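You operate a simulated robot arm through the tools that you are given. There is no shell and no other tool.

Carry out the task below with a simulated robot arm. There is one attempt and no reset: what you move stays moved.

TASK
Clear and brush the table leaf, then slide it in.
Fine: first the bread basket goes on the table, away from the leaf end; put the crumb brush back where it stood. Set down upright: crumb brush. What is to be rubbed or washed off counts as gone when no trace of it is left.

It is judged by the outcome, as a careful person would: the job done as asked, and still so three seconds after it is handed in. It fails if anything else is knocked over, pushed out of place, dropped, spilled or broken.

THE ROBOT
A 6-joint arm with a two-finger gripper, fixed in place. Base frame: the origin is on the floor under the middle of its stand, x ahead of it, y to its left, z up; the work surface is at about z = 712. Units: mm, rad, N and s.
It reaches about 1572 mm from its shoulder. Its first joint turns from -2.897 to 2.897 rad. Payload 2.45 kg.
The TCP is the grasp point between the finger pads, 20 mm short of the fingertips. In the tool frame z runs along the fingers and y along their closing line. The gripper opens to 140 mm; its body begins 168 mm behind the TCP.
Orientation is that of the tool frame in the base frame, as [roll, pitch, yaw] about the fixed x, y, z axes, in that order (R = Rz(yaw) Ry(pitch) Rx(roll)). With the fingers straight down and closing along the base's y, the tool's x points along the base's -x, its y along +y and its z along -z.

THE INTERFACE
- The arm moves only by the tool servo_tool. Its argument "series" is text: rows parted by semicolons, each of 7 numbers parted by spaces: the turn, a rotation vector about the tool's x, y, z in units of 6 degrees (1.0 is 6 degrees), then the shift along the tool's x, y, z in units of 30 mm (1.0 is 30 mm), then the closure, from 0 (fully open) to 1 (shut). In form: ax ay az x y z hand; .... A call has 1 to 20 rows; each row shifts and turns the commanded pose from where the row before left it, along the tool's axes as they then stand. A call with a number of a shift or a turn outside -1 to 1 is refused whole. Each row takes 0.2 s and may step no farther than 50 mm and 0.15 rad from the row before; otherwise, or with a gripper value out of range, the whole call is refused. Where a pose cannot be reached the arm comes as near as it can. A force on the tool above 40 N (or 10 N above the force at the start of the call, whichever is more), or a blocked arm, ends the call early, and 0.2 s more pass. The fingers move at their own pace (about 45 mm/s each) and stop on an object; they squeeze with about 41 N. The grip force told is the motor's: it shows also when the fingers shut on nothing. Time passes only in rows, and 0.2 s behind the last, so rows that do not move let the fingers close. It gives the time, the measured TCP pose, the force on the tool (base axes), the opening and the grip force at its end, in the units of the frame above (readings bear some noise), with the torque about the TCP (base axes, N m) and any sound that the robot's microphone picked up.
- Cameras (640 x 400 px; columns grow to the right, rows downward): "scene" is fixed at [400.5, -649.7, 1486.4]; the picture's right is [0.82, -0.57, 0.00], its down [-0.39, -0.55, -0.74] and it looks along [0.42, 0.60, -0.68] (base axes); focal length 366 px, centre (320, 200). "wrist" rides on the gripper at [78, 11, -209] in the tool frame; the picture's right is [-0.14, 0.99, 0.00], its down [-0.92, -0.13, -0.37] and it looks along [-0.37, -0.05, 0.93] (tool axes); focal length 280 px, centre (320, 200).
- get_image(camera): a new picture of that camera. It takes no simulated time.
- probe_pixels(camera, pixels): for up to 12 pixels [column, row] of the newest picture of that camera ("zoom" is the newest enlarged one), the place [x, y, z] in the base frame of the surface seen there, good to about 2 mm. It takes no simulated time.
- zoom(camera, box): a new picture of the part [left, top, right, bottom] of that camera's present view, enlarged. It takes no simulated time.
- hand_in(): hands the job in; it is judged then, once.

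Unless the task says otherwise, let go and move clear before handing in.

The tools are called after "Call:" as name(argument=value, ...) on one line, values as JSON. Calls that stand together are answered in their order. servo_tool: Moves the arm, as the interface text tells. Its arguments: {"type":"object","properties":{"series":{"type":"string"}},"required":["series"]} The other tools are called the same way: get_image (camera) takes a picture; probe_pixels (camera, pixels) gives the place of the surface under pixels of a picture; zoom (camera, box) takes an enlarged picture of a part of a camera's view; hand_in () hands the job in.

At the start:

```text
clock: 0.0
position: [720.3, -92.5, 1018.0]
tcp_rot: [-3.141, 0.001, 3.141]
contact_force: [0.7, -1.1, -0.1]
ft_torque: [0.0, -0.01, 0.03]
opening: 140.0
grip_force: 0.1
```

scene: 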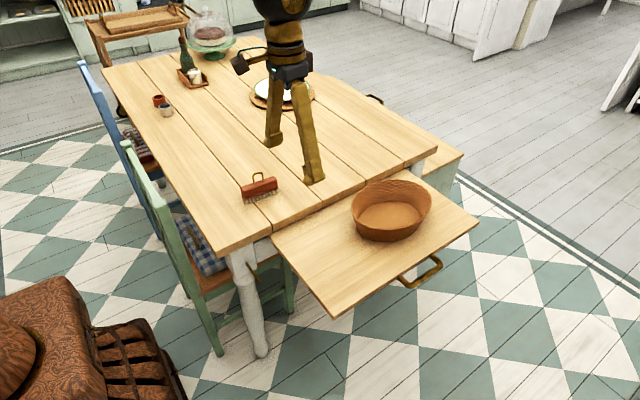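
wrist: 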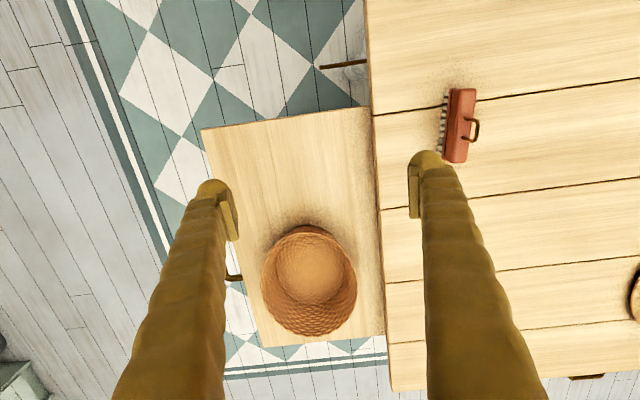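

The scene shows the basket at about (390,210) on the pulled-out leaf, and the crumb brush at (259,188) on the table near some crumbs. I'll zoom in and probe these before I move anything.

Call:
zoom(camera="scene", box=[220, 150, 480, 320])

Call:
probe_pixels(camera="scene", pixels=[[272, 238], [335, 317], [478, 226], [407, 175], [217, 250], [437, 157], [390, 215], [420, 283], [440, 262], [391, 240], [352, 210], [431, 205]])

Call:
probe_pixels(camera="wrist", pixels=[[450, 90], [475, 90], [448, 160], [466, 162], [476, 130], [443, 125], [310, 270], [310, 228], [264, 270], [357, 280], [305, 333], [235, 275]])

```text
2.35 times, centred on (350, 235) of scene
```

zoom: 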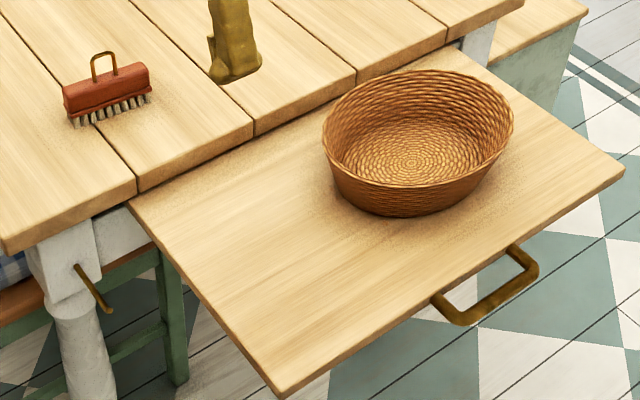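

```text
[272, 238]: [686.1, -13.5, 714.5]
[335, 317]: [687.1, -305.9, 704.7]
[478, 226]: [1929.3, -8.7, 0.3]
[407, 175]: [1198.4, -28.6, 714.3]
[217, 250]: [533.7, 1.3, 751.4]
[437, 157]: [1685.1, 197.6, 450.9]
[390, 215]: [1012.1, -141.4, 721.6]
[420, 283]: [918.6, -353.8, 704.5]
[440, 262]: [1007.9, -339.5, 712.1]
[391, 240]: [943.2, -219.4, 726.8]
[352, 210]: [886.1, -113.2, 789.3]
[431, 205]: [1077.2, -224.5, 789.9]
```

```text
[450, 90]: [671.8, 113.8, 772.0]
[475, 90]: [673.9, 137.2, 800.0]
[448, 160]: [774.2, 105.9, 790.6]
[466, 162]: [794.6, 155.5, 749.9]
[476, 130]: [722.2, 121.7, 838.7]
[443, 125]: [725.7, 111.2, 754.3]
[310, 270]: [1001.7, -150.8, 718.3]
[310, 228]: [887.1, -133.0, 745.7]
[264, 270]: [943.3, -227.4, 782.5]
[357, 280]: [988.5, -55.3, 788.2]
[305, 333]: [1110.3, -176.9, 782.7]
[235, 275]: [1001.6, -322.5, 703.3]
```

The probes put the leaf top at about z=714 and the table top at about z=751. The brush lies along x around (730,125). I'll zoom in on the crumbs, the brush and the far table area.

Call:
zoom(camera="wrist", box=[190, 90, 400, 220])

Call:
zoom(camera="wrist", box=[230, 200, 420, 350])

Call:
zoom(camera="wrist", box=[400, 60, 520, 180])

Call:
zoom(camera="scene", box=[90, 20, 400, 200])

```text
3.05 times, centred on (295, 155) of wrist
```

zoom: 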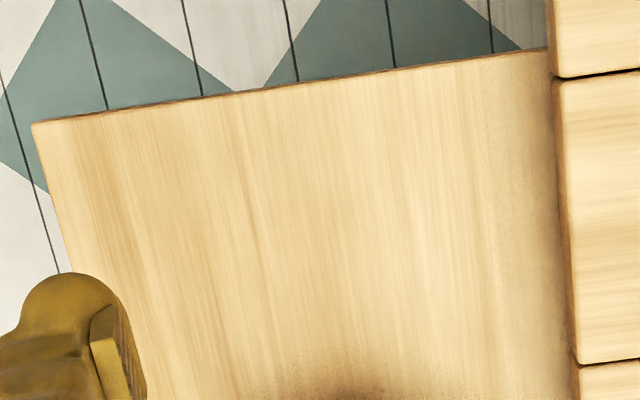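

```text
2.67 times, centred on (325, 275) of wrist
```

zoom: 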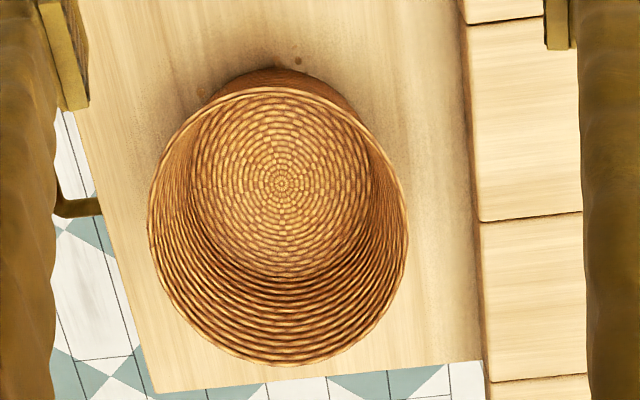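

```text
3.33 times, centred on (460, 120) of wrist
```

zoom: 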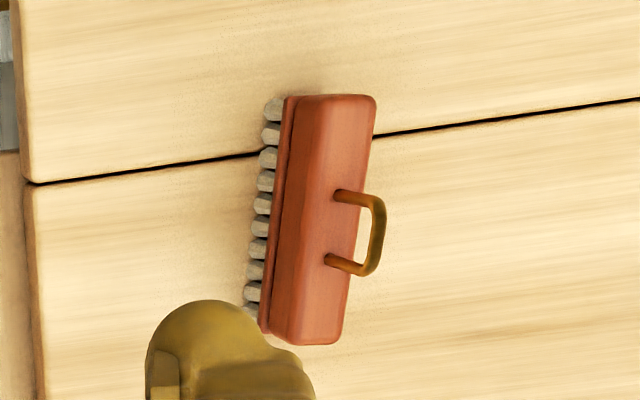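

```text
2.06 times, centred on (245, 110) of scene
```

zoom: 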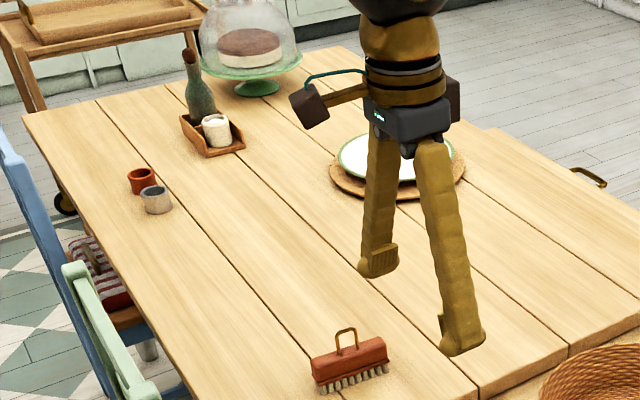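

The zooms show the brush upright on its bristles, small crumb specks near the basket, and a tableware group at the far end. I'll probe the table's extents and free area, and measure the basket rim.

Call:
probe_pixels(camera="scene", pixels=[[103, 68], [246, 40], [437, 153], [218, 251], [282, 97], [255, 92], [312, 97], [160, 102], [167, 110], [210, 85], [180, 75], [220, 130]])

Call:
probe_pixels(camera="scene", pixels=[[270, 160], [230, 100], [245, 75], [350, 150], [340, 110], [376, 97], [370, 182], [408, 182], [430, 195], [427, 225], [385, 240], [355, 225]])

Call:
zoom(camera="scene", box=[340, 160, 450, 250])

```text
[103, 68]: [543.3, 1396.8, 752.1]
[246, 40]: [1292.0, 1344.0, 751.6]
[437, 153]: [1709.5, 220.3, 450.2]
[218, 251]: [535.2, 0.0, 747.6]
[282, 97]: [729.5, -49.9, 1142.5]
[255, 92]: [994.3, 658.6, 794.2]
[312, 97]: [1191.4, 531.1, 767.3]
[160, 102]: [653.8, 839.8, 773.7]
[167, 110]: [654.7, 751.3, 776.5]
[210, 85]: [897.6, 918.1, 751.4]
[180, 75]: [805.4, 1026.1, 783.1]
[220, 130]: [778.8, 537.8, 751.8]
```

```text
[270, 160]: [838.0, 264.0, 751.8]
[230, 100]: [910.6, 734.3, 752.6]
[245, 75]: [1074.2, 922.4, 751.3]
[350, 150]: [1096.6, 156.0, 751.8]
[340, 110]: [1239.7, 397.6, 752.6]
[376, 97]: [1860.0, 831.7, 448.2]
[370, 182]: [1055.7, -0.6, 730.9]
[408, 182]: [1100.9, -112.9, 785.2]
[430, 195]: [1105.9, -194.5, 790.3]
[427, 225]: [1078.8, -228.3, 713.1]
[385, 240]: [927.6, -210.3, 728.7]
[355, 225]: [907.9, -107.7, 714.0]
```

```text
4.44 times, centred on (395, 205) of scene
```

zoom: 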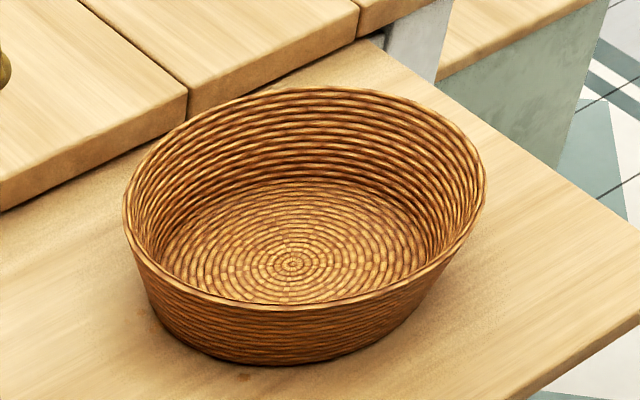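

The basket is an oval of about 240 x 186 mm centred near (996,-150), with its rim at z≈790, too wide to straddle. I'll pinch its near (-y) wall, so I'm moving above (985,-243) with the fingers half closed.

Call:
servo_tool(series="0 0 0 -0.98 -0.558 0.5 0.2; 0 0 0 -0.98 -0.558 0.5 0.4; 0 0 0 -0.98 -0.558 0.5 0.5; 0 0 0 -0.98 -0.558 0.5 0.5; 0 0 0 -0.98 -0.558 0.5 0.5; 0 0 0 -0.98 -0.558 0.5 0.5; 0 0 0 -0.98 -0.558 0.5 0.5; 0 0 0 -0.98 -0.558 0.5 0.5; 0 0 0 -0.98 -0.558 0.5 0.5; 0 0 0 0 0 0 0.5")

Call:
get_image(camera="wrist")

Call:
get_image(camera="scene")

```text
clock: 2.2
position: [986.9, -244.8, 882.6]
tcp_rot: [3.141, 0.001, 3.139]
contact_force: [-0.3, 0.8, 0.0]
ft_torque: [-0.02, 0.02, 0.02]
opening: 70.2
grip_force: 0.0
```

```text
taken
```

wrist: 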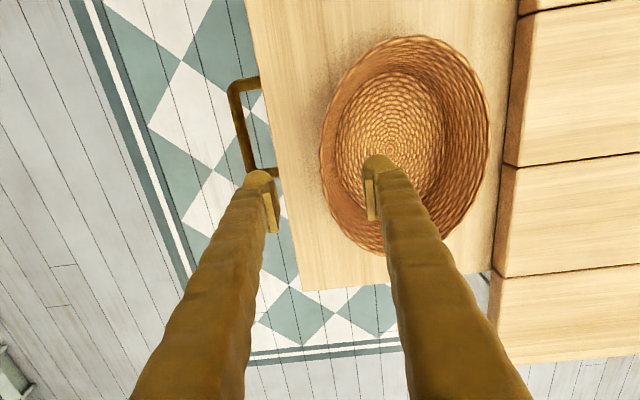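

```text
taken
```

scene: 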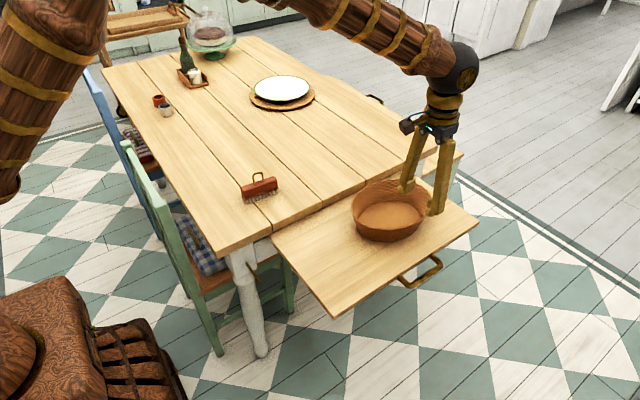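

The fingertips now hang just above the near rim at (375,165) and (265,180) in the wrist view. I'll probe the rim, leaf corners and handle from here to refine the pinch.

Call:
probe_pixels(camera="wrist", pixels=[[322, 160], [326, 190], [334, 100], [400, 38], [489, 120], [378, 252], [345, 225], [330, 150], [340, 150], [350, 175], [390, 150], [480, 170]])

Call:
probe_pixels(camera="wrist", pixels=[[255, 50], [300, 287], [487, 267], [510, 60], [234, 88], [246, 160], [262, 172], [256, 82], [500, 200], [440, 20], [330, 100], [305, 150]])

Call:
probe_pixels(camera="scene", pixels=[[251, 98], [283, 109], [314, 95], [283, 76], [283, 86], [160, 97], [171, 108], [193, 86], [208, 84], [165, 117], [235, 115], [210, 110]])

```text
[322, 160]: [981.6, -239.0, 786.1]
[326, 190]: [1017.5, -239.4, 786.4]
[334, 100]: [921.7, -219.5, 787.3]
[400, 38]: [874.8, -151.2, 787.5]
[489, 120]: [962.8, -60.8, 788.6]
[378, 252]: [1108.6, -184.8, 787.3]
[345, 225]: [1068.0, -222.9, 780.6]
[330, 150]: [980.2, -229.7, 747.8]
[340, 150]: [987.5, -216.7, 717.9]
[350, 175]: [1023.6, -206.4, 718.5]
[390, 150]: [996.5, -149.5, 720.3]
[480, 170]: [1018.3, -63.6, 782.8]
```

```text
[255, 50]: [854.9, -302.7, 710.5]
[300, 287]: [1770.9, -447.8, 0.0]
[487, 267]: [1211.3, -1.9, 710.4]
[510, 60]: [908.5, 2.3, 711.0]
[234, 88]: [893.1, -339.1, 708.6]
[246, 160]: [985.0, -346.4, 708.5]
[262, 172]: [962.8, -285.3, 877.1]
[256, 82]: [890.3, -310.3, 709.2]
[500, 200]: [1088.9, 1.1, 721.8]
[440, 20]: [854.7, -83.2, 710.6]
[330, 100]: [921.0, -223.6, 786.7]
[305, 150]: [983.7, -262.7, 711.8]
```

```text
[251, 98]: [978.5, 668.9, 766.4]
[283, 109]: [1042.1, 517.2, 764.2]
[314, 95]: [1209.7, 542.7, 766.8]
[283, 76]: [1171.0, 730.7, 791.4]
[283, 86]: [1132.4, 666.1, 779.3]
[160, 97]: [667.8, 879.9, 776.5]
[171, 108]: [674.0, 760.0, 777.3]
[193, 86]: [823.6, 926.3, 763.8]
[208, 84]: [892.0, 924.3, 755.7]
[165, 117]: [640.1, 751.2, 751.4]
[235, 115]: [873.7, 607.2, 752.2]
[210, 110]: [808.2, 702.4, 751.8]
```

The near rim is at (990,-241,787) and the inside floor is at z≈718. Straddling the wall at TCP y≈-236, z≈765 keeps the tips 27 mm above the floor, so I'm lowering there.

Call:
servo_tool(series="0 0 0 -0.1 0.15 0.3 0.5; 0 0 0 -0.1 0.15 0.7 0.5; 0 0 0 0 0 0.8 0.5; 0 0 0 0 0 0.8 0.5; 0 0 0 0 0 0.7 0.5; 0 0 0 0 0 0.6 0.5; 0 0 0 0 0 0 0.5")

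Call:
get_image(camera="wrist")

Call:
zoom(camera="scene", box=[340, 130, 480, 260])

```text
clock: 3.8
position: [990.5, -232.8, 766.4]
tcp_rot: [3.141, 0.0, -3.141]
contact_force: [-0.4, 0.7, -0.2]
ft_torque: [-0.01, 0.0, -0.01]
opening: 70.0
grip_force: 0.1
```

```text
taken
```

wrist: 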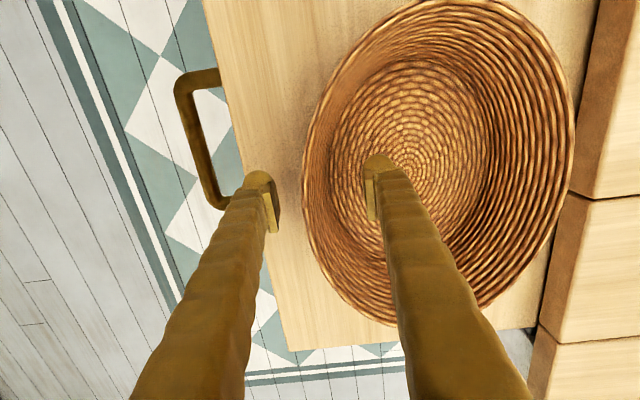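

```text
3.08 times, centred on (410, 195) of scene
```

zoom: 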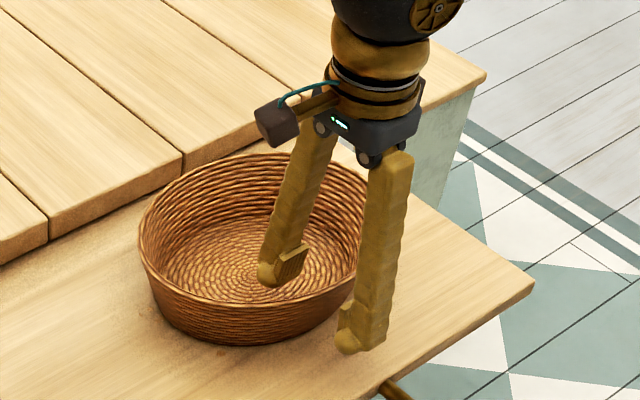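

The fingers straddle the wall, one inside and one outside, at about (990,-233,766). I'm closing on the rim with still rows to let the fingers seat.

Call:
servo_tool(series="0 0 0 0 -0.07 0 0.6; 0 0 0 0 0 0 0.7; 0 0 0 0 0 0 0.8; 0 0 0 0 0 0 0.9; 0 0 0 0 0 0 1; 0 0 0 0 0 0 1; 0 0 0 0 0 0 1; 0 0 0 0 0 0 1")

Call:
get_image(camera="wrist")

```text
clock: 5.6
position: [990.6, -236.4, 766.2]
tcp_rot: [-3.141, 0.001, 3.141]
contact_force: [2.7, 1.4, 8.6]
ft_torque: [1.45, -0.17, -0.21]
opening: 9.1
grip_force: 36.4
```

```text
taken
```

wrist: 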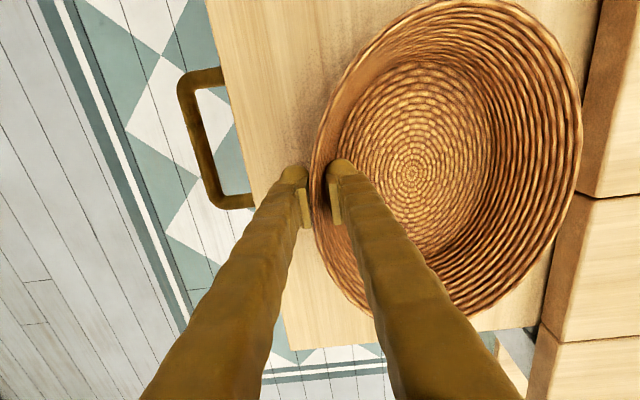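

The grip is solid, with opening 9 mm and 36 N, and the slanted wall puts a little torque on the tool. I'm lifting slowly 60 mm to check that the basket comes level.

Call:
servo_tool(series="0 0 0 0 0 -0.2 1; 0 0 0 0 0 -0.3 1; 0 0 0 0 0 -0.5 1; 0 0 0 0 0 -0.5 1; 0 0 0 0 0 -0.5 1; 0 0 0 0 0 0 1")

Call:
get_image(camera="wrist")

Call:
get_image(camera="scene")

```text
clock: 7.0
position: [989.1, -234.8, 826.1]
tcp_rot: [3.141, 0.001, 3.141]
contact_force: [1.1, 0.1, -0.6]
ft_torque: [0.01, 0.0, 0.01]
opening: 5.9
grip_force: 32.4
```

```text
taken
```

wrist: 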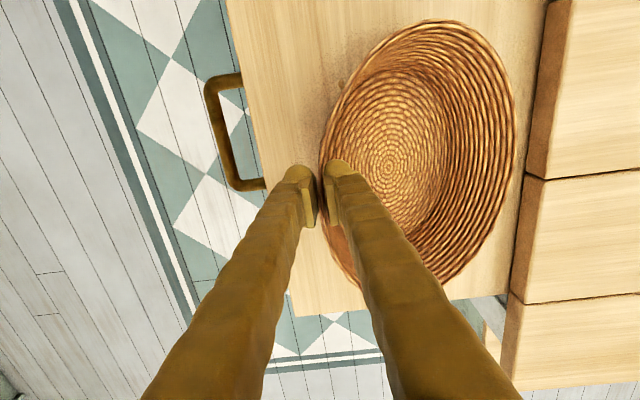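

```text
taken
```

scene: 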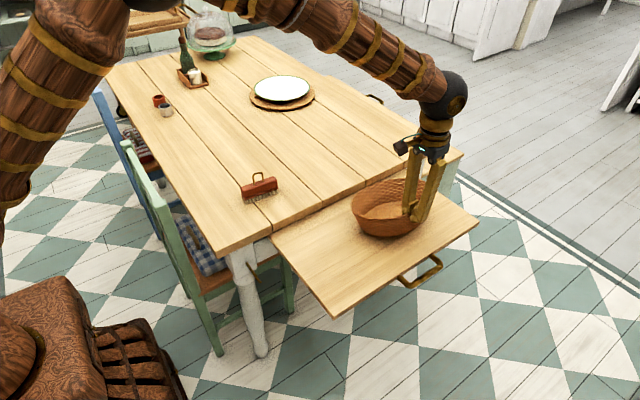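

The readings show no load at z=826 (force about 0, torque about 0), so the rim may have slipped. I'll zoom in and probe the rim height.

Call:
zoom(camera="scene", box=[340, 130, 480, 260])

Call:
probe_pixels(camera="wrist", pixels=[[330, 128], [345, 90], [430, 22], [513, 110], [500, 200], [350, 275], [390, 160], [322, 160], [470, 255]])

Call:
zoom(camera="wrist", box=[270, 130, 390, 230])

```text
3.08 times, centred on (410, 195) of scene
```

zoom: 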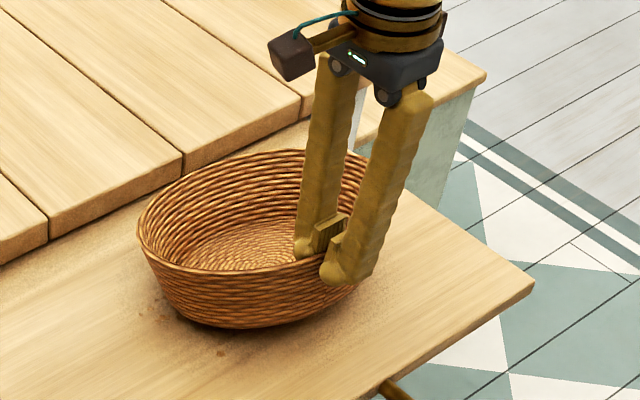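

```text
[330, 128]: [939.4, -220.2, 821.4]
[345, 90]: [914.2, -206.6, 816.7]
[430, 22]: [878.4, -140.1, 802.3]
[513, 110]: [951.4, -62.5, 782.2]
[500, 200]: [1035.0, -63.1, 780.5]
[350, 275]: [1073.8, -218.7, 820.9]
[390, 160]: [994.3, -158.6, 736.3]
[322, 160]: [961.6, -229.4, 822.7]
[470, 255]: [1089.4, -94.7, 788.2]
```

```text
4.00 times, centred on (330, 180) of wrist
```

zoom: 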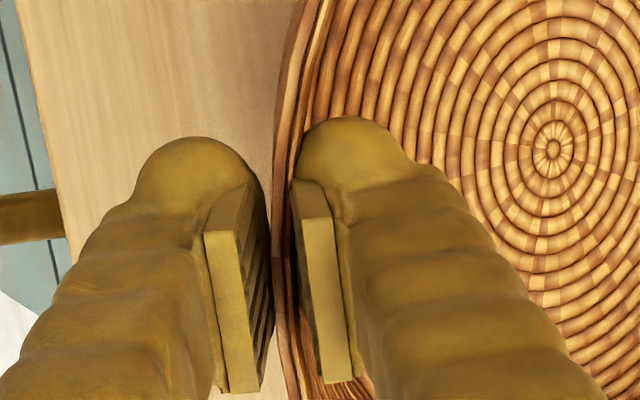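

The basket is pivoting: the near rim is at z≈822 and the far rim still at about 781, because its slanted wall turned flush with the vertical pads, and only the tips hold it. I'll tilt the tool about 12° while lowering, which sets the basket down level, then regrip deeper along the wall's slope.

Call:
servo_tool(series="-0.5 0 0 0 0 0.2 1; -0.5 0 0 0 -0.05 0.25 1; -0.5 0 0 0 -0.05 0.25 1; -0.5 0 0 0 -0.06 0.25 1; 0 0 0 0 -0.02 0.1 1; 0 0 0 0 0 0 1")

Call:
zoom(camera="scene", box=[340, 130, 480, 260])

Call:
get_image(camera="wrist")

```text
clock: 8.4
position: [989.4, -238.6, 792.8]
tcp_rot: [2.931, 0.001, 3.141]
contact_force: [-0.9, 0.1, -1.3]
ft_torque: [0.01, 0.07, -0.01]
opening: 6.2
grip_force: 32.8
```

```text
3.08 times, centred on (410, 195) of scene
```

zoom: 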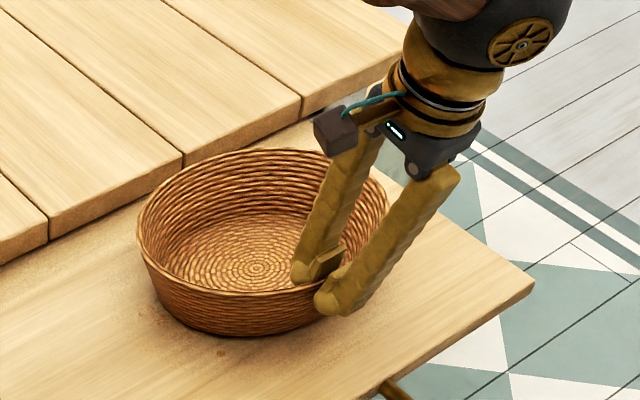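

```text
taken
```

wrist: 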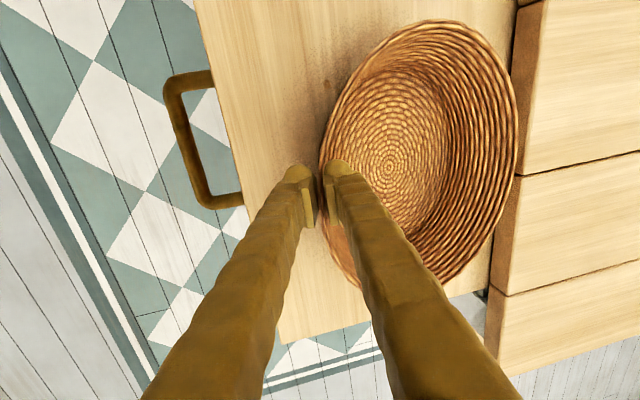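

The basket looks nearly level again, with the wall flush to the tilted fingers. I'll probe the rim heights to see how far it is above the leaf.

Call:
probe_pixels(camera="wrist", pixels=[[330, 128], [345, 90], [430, 22], [515, 110], [503, 200], [350, 275], [390, 165], [322, 160], [470, 250]])

```text
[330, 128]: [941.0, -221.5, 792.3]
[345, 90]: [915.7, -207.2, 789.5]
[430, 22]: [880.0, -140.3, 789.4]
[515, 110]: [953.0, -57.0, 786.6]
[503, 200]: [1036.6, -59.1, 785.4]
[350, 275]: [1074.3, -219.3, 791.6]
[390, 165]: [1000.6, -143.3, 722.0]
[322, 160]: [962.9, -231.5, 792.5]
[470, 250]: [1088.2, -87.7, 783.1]
```

The rim is at z 786–792, so the basket is within about 3 mm of the leaf. I'm opening to let it settle, then sliding about 36 mm deeper along the wall slope and closing again.

Call:
servo_tool(series="0 0 0 0 0 0 0.9; 0 0 0 0 0 0 0.75; 0 0 0 0 0 0 0.7; 0 0 0 0 0 0 0.7; 0 0 0 0 0 0.4 0.7; 0 0 0 0 0 0.4 0.7; 0 0 0 0 0 0.4 0.7; 0 0 0 0 0 0 0.7")

Call:
get_image(camera="wrist")

Call:
zoom(camera="scene", box=[340, 130, 480, 260])

```text
clock: 10.2
position: [990.9, -228.6, 759.4]
tcp_rot: [2.932, 0.0, 3.141]
contact_force: [0.4, 0.3, 0.8]
ft_torque: [0.03, -0.01, -0.04]
opening: 41.9
grip_force: 0.0
```

```text
taken
```

wrist: 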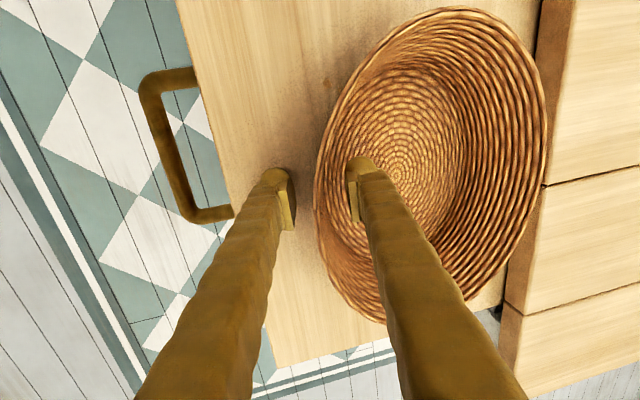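

```text
3.08 times, centred on (410, 195) of scene
```

zoom: 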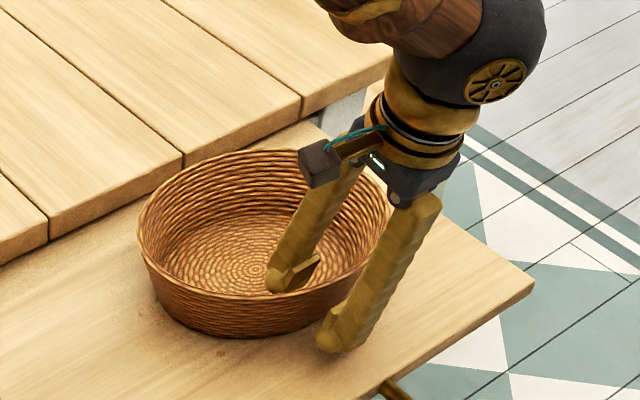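

The basket sits flat and the fingers straddle the wall deeper now. I'm shifting 6 mm toward the basket's mid-line and closing.

Call:
servo_tool(series="0 0 0 -0.2 -0.1 0.1 0.7; 0 0 0 0 0 0 0.8; 0 0 0 0 0 0 0.9; 0 0 0 0 0 0 1; 0 0 0 0 0 0 1; 0 0 0 0 0 0 1; 0 0 0 0 0 0 1")

Call:
servo_tool(series="0 0 0 0 0.03 -0.15 1; 0 0 0 0 0.05 -0.25 1; 0 0 0 0 0.1 -0.45 1; 0 0 0 0 0.1 -0.45 1; 0 0 0 0 0 0 1")

Call:
get_image(camera="wrist")

Call:
zoom(camera="scene", box=[340, 130, 480, 260])

```text
clock: 11.8
position: [996.4, -233.6, 756.0]
tcp_rot: [2.931, -0.001, 3.141]
contact_force: [0.2, 0.2, -0.9]
ft_torque: [0.03, 0.02, 0.04]
opening: 5.9
grip_force: 34.0
```

```text
clock: 13.0
position: [997.7, -232.5, 795.5]
tcp_rot: [2.932, 0.001, -3.141]
contact_force: [-0.6, -0.1, -2.1]
ft_torque: [-0.12, -0.01, -0.04]
opening: 6.3
grip_force: 33.6
```

```text
taken
```

wrist: 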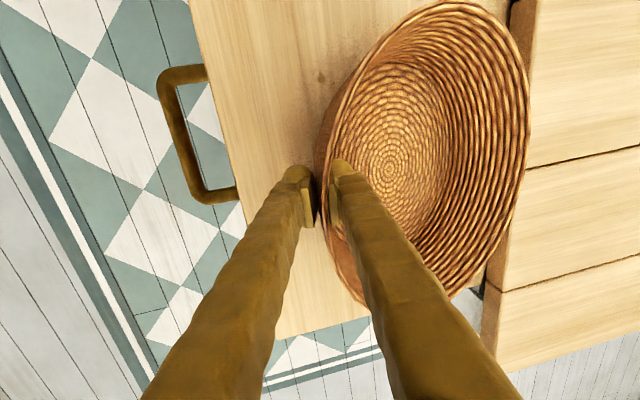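

```text
3.08 times, centred on (410, 195) of scene
```

zoom: 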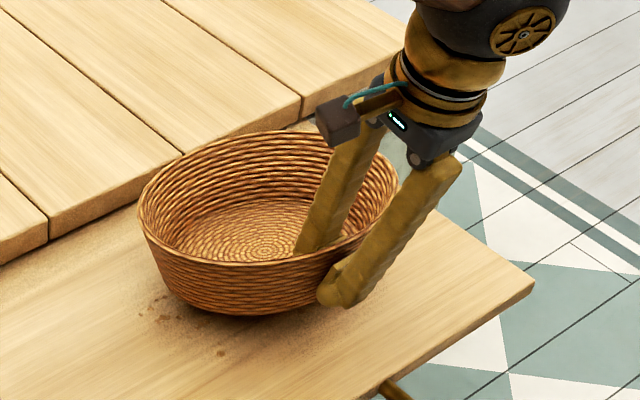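

The basket is now fully off the leaf and level, with a load of about 2 N, and crumbs show beneath it at (170,310) in the zoom. I'm lifting it another 110 mm to clear the brush.

Call:
servo_tool(series="0 0 0 0 0.12 -0.55 1; 0 0 0 0 0.17 -0.8 1; 0 0 0 0 0.17 -0.8 1; 0 0 0 0 0.17 -0.8 1; 0 0 0 0 0.13 -0.6 1; 0 0 0 0 0 0 1")

Call:
get_image(camera="scene")

Call:
get_image(camera="wrist")

```text
clock: 14.4
position: [996.0, -231.8, 904.8]
tcp_rot: [2.932, 0.0, -3.141]
contact_force: [0.6, -0.1, -2.5]
ft_torque: [-0.11, 0.02, -0.01]
opening: 6.1
grip_force: 33.4
```

```text
taken
```

scene: 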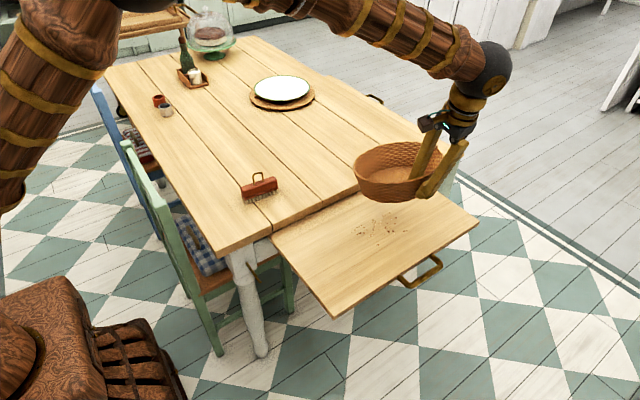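

```text
taken
```

wrist: 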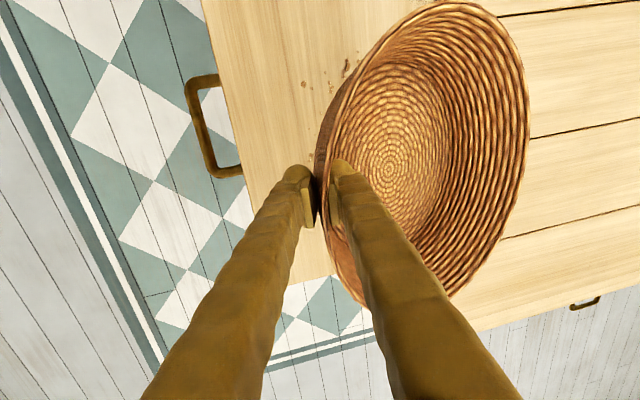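

The basket is clear at z≈905, and the crumb patch lies around scene (360–405, 215–240). I'll check how level the rim is, then carry it toward the far half of the table.

Call:
probe_pixels(camera="wrist", pixels=[[330, 110], [430, 10], [526, 100], [510, 200], [340, 275], [390, 165], [455, 290], [350, 90]])

Call:
zoom(camera="scene", box=[270, 165, 480, 320])

Call:
probe_pixels(camera="scene", pixels=[[357, 219], [362, 237], [376, 243], [405, 232], [395, 214], [380, 222], [352, 230], [410, 222]])

```text
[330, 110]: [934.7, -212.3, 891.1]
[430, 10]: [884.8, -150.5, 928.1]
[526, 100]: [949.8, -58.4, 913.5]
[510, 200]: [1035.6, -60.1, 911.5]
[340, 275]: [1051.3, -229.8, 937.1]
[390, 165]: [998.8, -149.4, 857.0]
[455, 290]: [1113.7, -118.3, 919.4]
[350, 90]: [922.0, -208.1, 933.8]
```

```text
2.58 times, centred on (375, 242) of scene
```

zoom: 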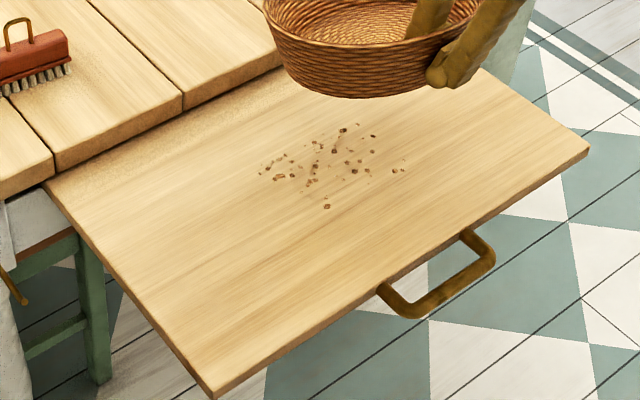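

```text
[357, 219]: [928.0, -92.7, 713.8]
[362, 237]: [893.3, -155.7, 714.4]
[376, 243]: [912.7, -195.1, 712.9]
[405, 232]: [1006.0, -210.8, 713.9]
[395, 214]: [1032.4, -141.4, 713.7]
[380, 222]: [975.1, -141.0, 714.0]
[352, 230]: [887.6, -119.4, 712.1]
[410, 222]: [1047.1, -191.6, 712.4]
```

The basket sags about 8° (near rim 937, far rim 912). I'll tilt the tool 8° more to level it, then start carrying it along +y at this height.

Call:
servo_tool(series="-0.45 0 0 0 0 0 1; -0.45 0 0 0 0 0 1; -0.45 0 0 0 0 0 1; 0 0 0 0.1 0.47 0.17 1; 0 0 0 0.15 0.75 0.27 1; 0 0 0 0.187 0.94 0.342 1; 0 0 0 0.187 0.94 0.342 1; 0 0 0 0.187 0.94 0.342 1; 0 0 0 0.187 0.94 0.342 1; 0 0 0 0.187 0.94 0.342 1; 0 0 0 0.187 0.94 0.342 1; 0 0 0 0.187 0.94 0.342 1; 0 0 0 0.187 0.94 0.342 1; 0 0 0 0.187 0.94 0.342 1; 0 0 0 0.187 0.94 0.342 1; 0 0 0 0.15 0.7 0.25 1; 0 0 0 0 0 0 1")

Call:
get_image(camera="scene")

Call:
get_image(camera="wrist")

```text
clock: 18.0
position: [927.1, 128.3, 904.9]
tcp_rot: [2.79, 0.0, 3.141]
contact_force: [-0.8, -0.1, -1.3]
ft_torque: [-0.12, -0.03, -0.01]
opening: 6.1
grip_force: 32.2
```

```text
taken
```

scene: 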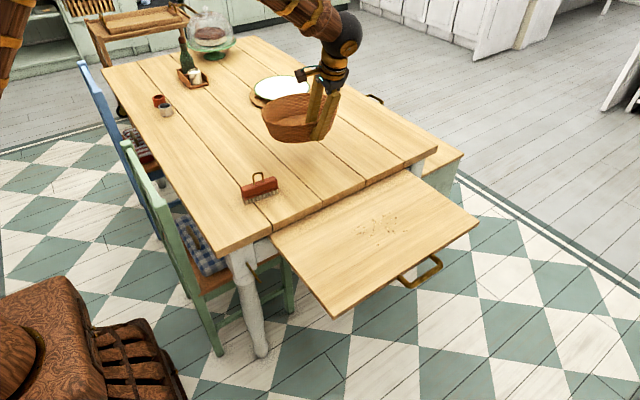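

```text
taken
```

wrist: 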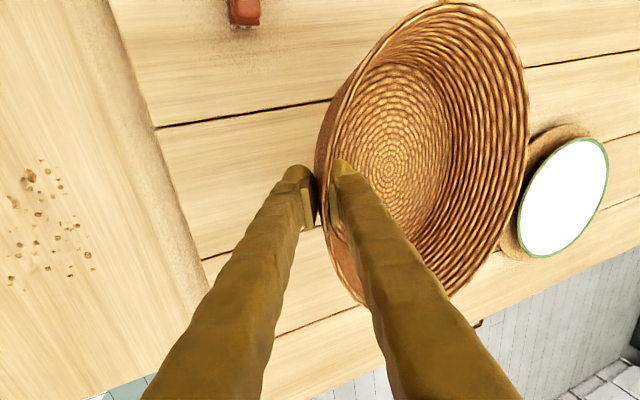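

It is carrying steadily: (927,128,905), same grip. The plate at (560,195) in the wrist view is well below and to the side, so I continue to the target above (828,657).

Call:
servo_tool(series="0 0 0 0.12 0.5 0.18 1; 0 0 0 0.187 0.94 0.342 1; 0 0 0 0.187 0.94 0.342 1; 0 0 0 0.187 0.94 0.342 1; 0 0 0 0.187 0.94 0.342 1; 0 0 0 0.187 0.94 0.342 1; 0 0 0 0.187 0.94 0.342 1; 0 0 0 0.187 0.94 0.342 1; 0 0 0 0.187 0.94 0.342 1; 0 0 0 0.187 0.94 0.342 1; 0 0 0 0.187 0.94 0.342 1; 0 0 0 0.187 0.94 0.342 1; 0 0 0 0.187 0.94 0.342 1; 0 0 0 0.187 0.94 0.342 1; 0 0 0 0.187 0.94 0.342 1; 0 0 0 0.187 0.94 0.342 1; 0 0 0 0.187 0.94 0.342 1; 0 0 0 0.187 0.9 0.33 1; 0 0 0 0.1 0.3 0.1 1; 0 0 0 0 0 0 1")

Call:
get_image(camera="scene")

Call:
get_image(camera="wrist")

```text
clock: 22.2
position: [827.3, 663.4, 906.0]
tcp_rot: [2.79, 0.0, -3.141]
contact_force: [-0.2, -0.1, -1.6]
ft_torque: [-0.12, 0.04, 0.0]
opening: 5.9
grip_force: 32.8
```

```text
taken
```

scene: 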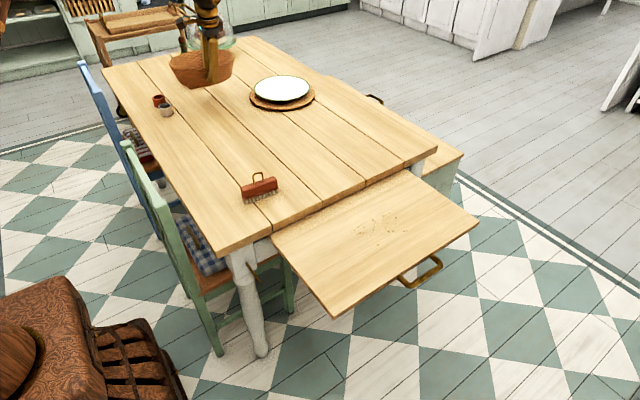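

```text
taken
```

wrist: 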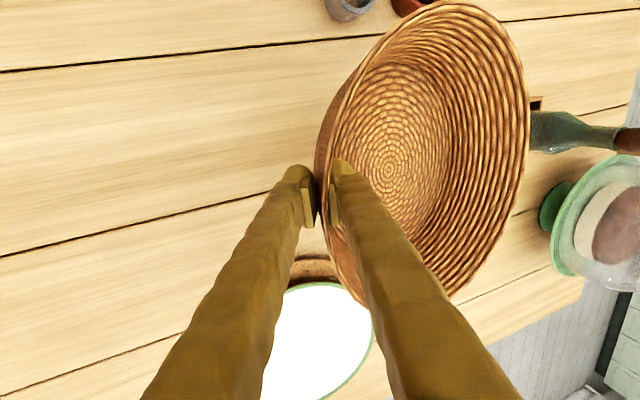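

The basket is above the free patch between the cups (350,8), the tray/bottle (570,130) and the plate (320,340). I'll probe these to confirm clearances before lowering.

Call:
probe_pixels(camera="wrist", pixels=[[350, 12], [415, 5], [535, 103], [545, 130], [530, 110], [305, 270], [310, 285], [527, 120], [340, 280], [400, 28], [500, 215], [390, 168]])

Call:
zoom(camera="scene", box=[130, 20, 330, 145])

```text
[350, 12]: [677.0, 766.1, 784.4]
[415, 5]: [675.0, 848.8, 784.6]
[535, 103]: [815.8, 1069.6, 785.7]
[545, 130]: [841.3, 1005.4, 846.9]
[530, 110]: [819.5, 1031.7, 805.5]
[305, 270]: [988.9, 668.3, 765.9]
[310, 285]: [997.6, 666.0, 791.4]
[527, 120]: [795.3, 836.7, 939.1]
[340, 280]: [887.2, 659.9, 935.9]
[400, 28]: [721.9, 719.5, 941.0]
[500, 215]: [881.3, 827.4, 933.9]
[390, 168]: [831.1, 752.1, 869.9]
```

```text
3.20 times, centred on (230, 82) of scene
```

zoom: 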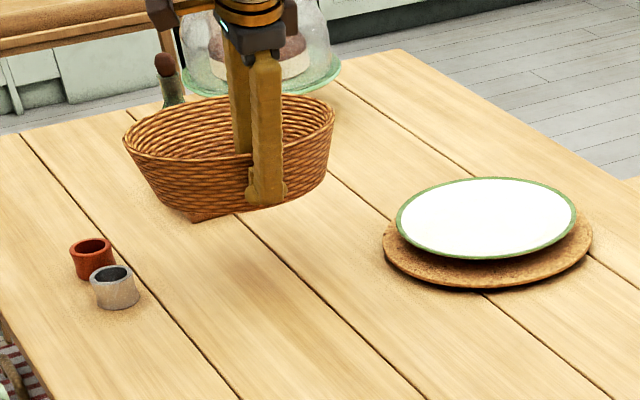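

The basket is level (rim 934–941) and centred at (831,752) with its bottom at about 862. I'm shifting 10 mm away from the cups and lowering 100 mm, leaving about 10 mm to do slowly.

Call:
servo_tool(series="0 0 0 -0.17 -0.15 0.4 1; 0 0 0 -0.17 -0.25 0.7 1; 0 0 0 0 -0.27 0.75 1; 0 0 0 0 -0.27 0.75 1; 0 0 0 0 -0.15 0.4 1; 0 0 0 0 -0.05 0.14 1; 0 0 0 0 0 0 1")

Call:
get_image(camera="wrist")

Call:
zoom(camera="scene", box=[130, 20, 330, 145])

```text
clock: 23.8
position: [837.8, 664.7, 804.9]
tcp_rot: [2.791, 0.0, 3.141]
contact_force: [-0.2, -0.6, -1.8]
ft_torque: [-0.12, 0.03, 0.01]
opening: 6.1
grip_force: 33.6
```

```text
taken
```

wrist: 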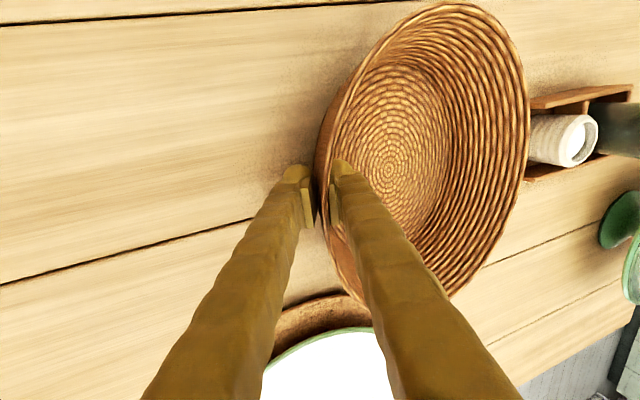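

```text
3.20 times, centred on (230, 82) of scene
```

zoom: 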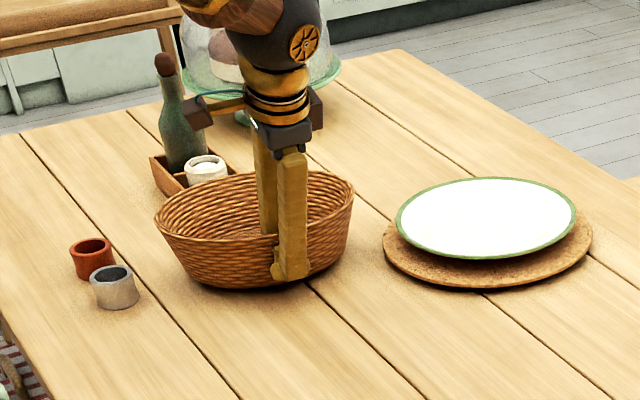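

There's clear space all round the basket, and it hangs just above the boards. I'm lowering in 2–3 mm steps until it takes contact.

Call:
servo_tool(series="0 0 0 0 -0.034 0.094 1; 0 0 0 0 -0.034 0.094 1; 0 0 0 0 -0.027 0.075 1; 0 0 0 0 0 0 1")

Call:
get_image(camera="wrist")

Call:
probe_pixels(camera="wrist", pixels=[[350, 90], [430, 10], [527, 120], [500, 215], [340, 275], [390, 165]])

```text
clock: 24.8
position: [837.7, 663.4, 798.1]
tcp_rot: [2.79, 0.001, 3.141]
contact_force: [0.0, -0.2, -1.9]
ft_torque: [-0.16, 0.03, -0.01]
opening: 6.2
grip_force: 33.1
```

```text
taken
```

wrist: 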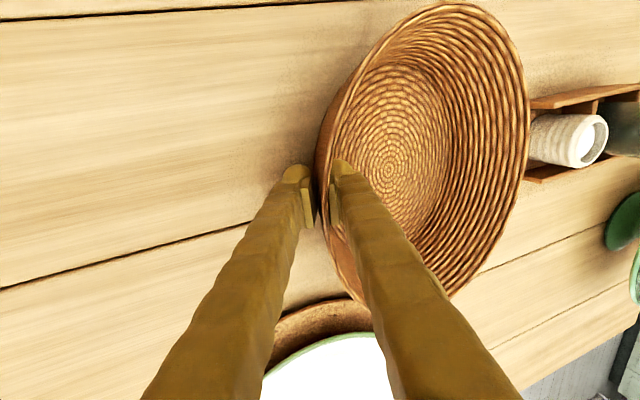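

```text
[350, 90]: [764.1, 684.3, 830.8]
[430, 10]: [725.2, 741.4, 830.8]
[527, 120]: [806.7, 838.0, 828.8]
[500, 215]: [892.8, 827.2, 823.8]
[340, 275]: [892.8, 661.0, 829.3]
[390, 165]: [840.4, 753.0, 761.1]
```

The rim at about 829 and inside floor at 761 mean roughly 2 mm left. I'm lowering 2.5 mm more, then opening gently.

Call:
servo_tool(series="0 0 0 0 -0.017 0.047 1; 0 0 0 0 -0.014 0.04 1; 0 0 0 0 0 0 1; 0 0 0 0 0 0 0.92; 0 0 0 0 0 0 0.85; 0 0 0 0 0 0 0.75; 0 0 0 0 0 0 0.7; 0 0 0 0 0 0 0.7")

Call:
get_image(camera="wrist")

Call:
zoom(camera="scene", box=[130, 20, 330, 145])

```text
clock: 26.6
position: [837.7, 662.7, 794.5]
tcp_rot: [2.79, -0.001, 3.141]
contact_force: [0.3, 0.9, -0.1]
ft_torque: [-0.01, 0.04, 0.01]
opening: 41.9
grip_force: 0.1
```

```text
taken
```

wrist: 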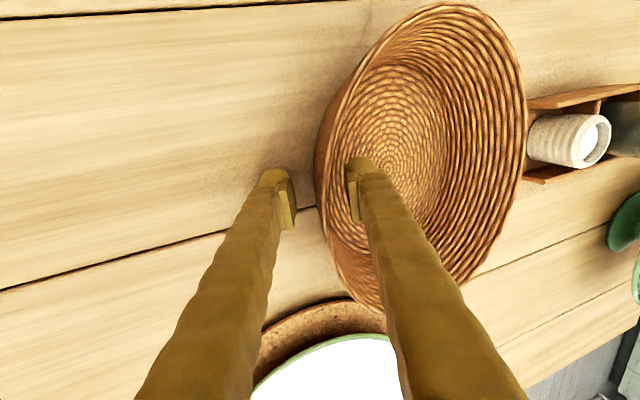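

```text
3.20 times, centred on (230, 82) of scene
```

zoom: 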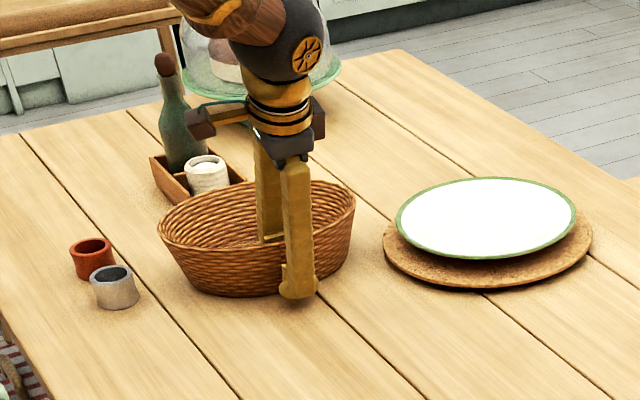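

The basket stands flat on the table, well clear of everything. I'm backing out along the wall, then straightening the tool and raising it before going to the brush.

Call:
servo_tool(series="0 0 0 0 0.07 -0.5 0.7; 0 0 0 0 0.12 -0.9 0.7; 0 0 0 0 0.14 -1 0.7; 0 0 0 0 0.14 -1 0.7; 0.8 0 0 0 0 -1 0.7; 0.8 0 0 0 -0.3 -0.9 0.6; 0.8 0 0 0 -0.8 -0.5 0.5; 0.93 0 0 0 -0.9 0 0.4; 0 0 0 0 -0.9 0 0.4; 0 0 0 0 0 0 0.4")

Call:
get_image(camera="scene")

Call:
get_image(camera="wrist")

```text
clock: 28.8
position: [838.9, 535.3, 955.1]
tcp_rot: [3.14, 0.0, -3.141]
contact_force: [-0.7, -0.7, -0.1]
ft_torque: [-0.01, -0.02, 0.01]
opening: 83.9
grip_force: 0.1
```

```text
taken
```

scene: 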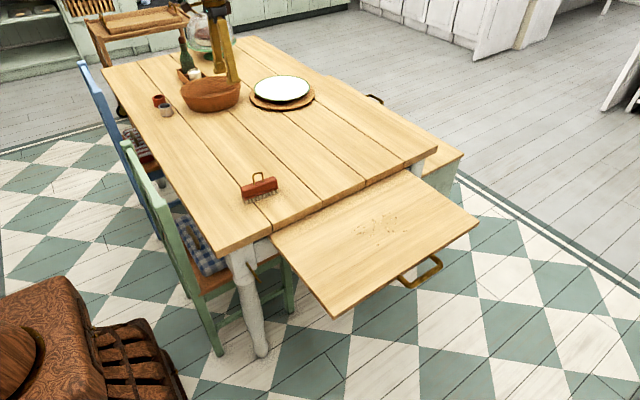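

```text
taken
```

wrist: 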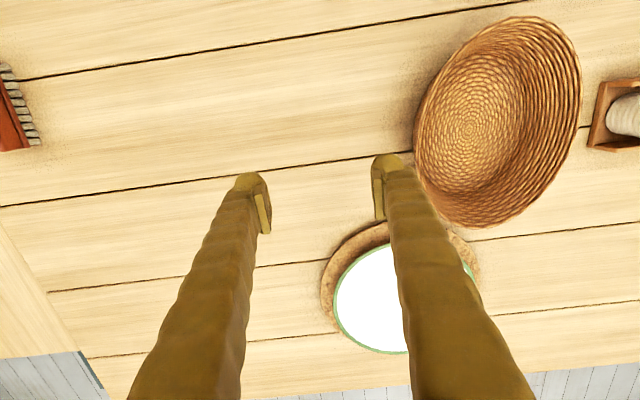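

The basket stays put. Now I'm moving to hover over the brush at about (731,130), tips above its handle.

Call:
servo_tool(series="0 0 0 0.257 -0.96 0.1 0.4; 0 0 0 0.257 -0.96 0.1 0.4; 0 0 0 0.257 -0.96 0.1 0.4; 0 0 0 0.257 -0.96 0.1 0.4; 0 0 0 0.257 -0.96 0.1 0.4; 0 0 0 0.257 -0.96 0.1 0.4; 0 0 0 0.257 -0.96 0.1 0.4; 0 0 0 0.257 -0.96 0.1 0.4; 0 0 0 0.257 -0.96 0.1 0.4; 0 0 0 0.257 -0.96 0.1 0.4; 0 0 0 0.257 -0.96 0.1 0.4; 0 0 0 0.257 -0.96 0.1 0.4; 0 0 0 0.257 -0.96 0.1 0.4; 0 0 0 0.257 -0.96 0.1 0.4; 0 0 0 0 0 0 0.4")

Call:
get_image(camera="wrist")

Call:
zoom(camera="scene", box=[215, 150, 315, 220])

```text
clock: 32.0
position: [730.0, 130.9, 910.7]
tcp_rot: [3.14, 0.0, -3.141]
contact_force: [0.1, 0.0, 0.1]
ft_torque: [-0.01, 0.04, -0.04]
opening: 84.0
grip_force: 0.1
```

```text
taken
```

wrist: 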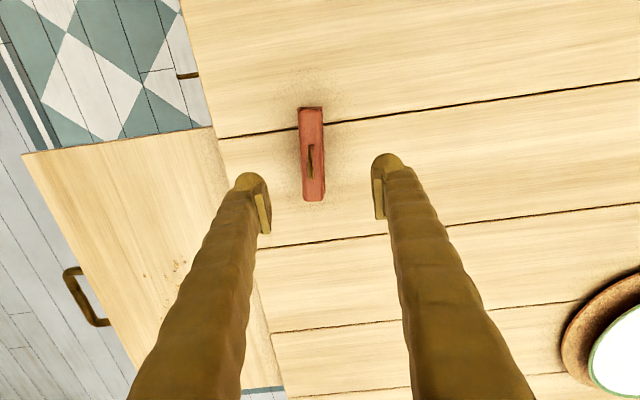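

```text
5.71 times, centred on (265, 185) of scene
```

zoom: 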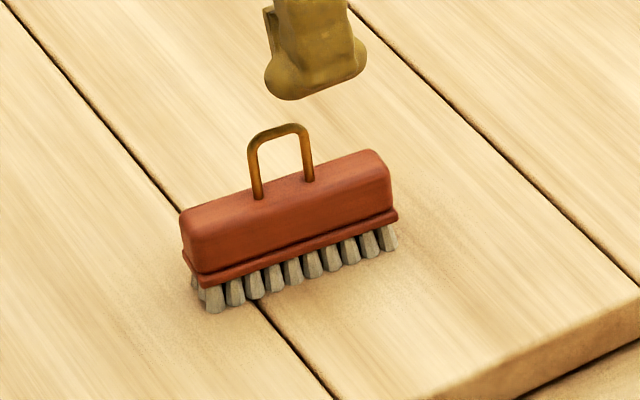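

Call:
zoom(camera="wrist", box=[260, 80, 370, 220])

Call:
probe_pixels(camera="wrist", pixels=[[301, 112], [321, 112], [305, 198], [324, 198], [311, 150], [312, 175], [300, 150], [323, 150], [311, 110], [314, 199], [310, 147], [309, 130]])

Call:
probe_pixels(camera="zoom", pixels=[[200, 200], [320, 200]])

```text
2.86 times, centred on (315, 150) of wrist
```

zoom: 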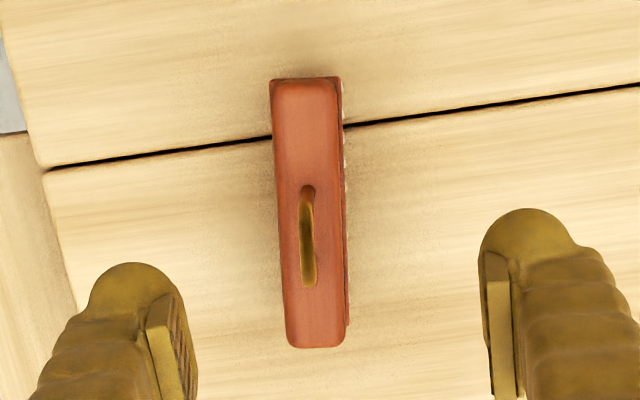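

```text
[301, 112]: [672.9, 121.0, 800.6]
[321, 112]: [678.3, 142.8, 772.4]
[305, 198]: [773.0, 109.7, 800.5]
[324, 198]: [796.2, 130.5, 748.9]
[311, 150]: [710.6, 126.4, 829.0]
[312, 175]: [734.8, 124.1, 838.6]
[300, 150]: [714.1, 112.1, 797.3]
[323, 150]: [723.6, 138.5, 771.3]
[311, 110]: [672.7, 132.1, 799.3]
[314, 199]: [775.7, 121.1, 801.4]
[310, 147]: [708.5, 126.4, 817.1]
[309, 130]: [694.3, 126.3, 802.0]
```

```text
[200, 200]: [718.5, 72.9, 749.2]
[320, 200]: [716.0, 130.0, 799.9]
```

The brush top is at z≈800, the handle runs from (708,126) to (735,124), and the brush is turned about -4.5° from x. I'll probe its edges more finely in the zoom so I can put it back exactly.

Call:
probe_pixels(camera="zoom", pixels=[[276, 90], [334, 90], [282, 200], [340, 200], [289, 330], [341, 330], [308, 84], [315, 345], [307, 190], [308, 280], [345, 310], [271, 100]])

Call:
zoom(camera="scene", box=[230, 160, 290, 210])

```text
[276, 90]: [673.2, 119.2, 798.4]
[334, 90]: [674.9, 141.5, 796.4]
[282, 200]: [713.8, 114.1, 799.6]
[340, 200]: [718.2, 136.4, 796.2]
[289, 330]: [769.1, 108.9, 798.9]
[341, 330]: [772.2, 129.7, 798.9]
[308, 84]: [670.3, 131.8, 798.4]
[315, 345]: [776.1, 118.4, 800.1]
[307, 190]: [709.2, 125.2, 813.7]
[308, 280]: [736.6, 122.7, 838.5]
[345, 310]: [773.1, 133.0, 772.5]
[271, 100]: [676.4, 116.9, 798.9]
```

```text
8.00 times, centred on (260, 185) of scene
```

zoom: 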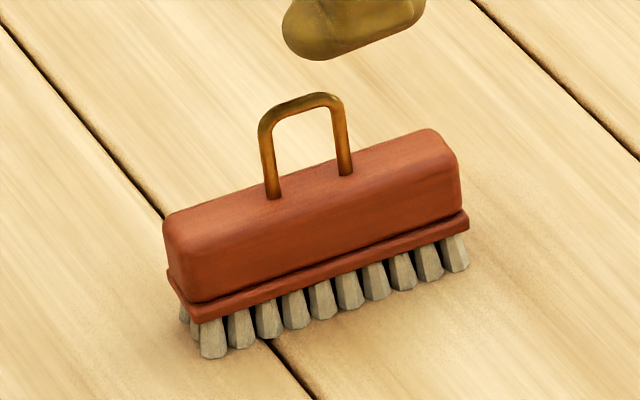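

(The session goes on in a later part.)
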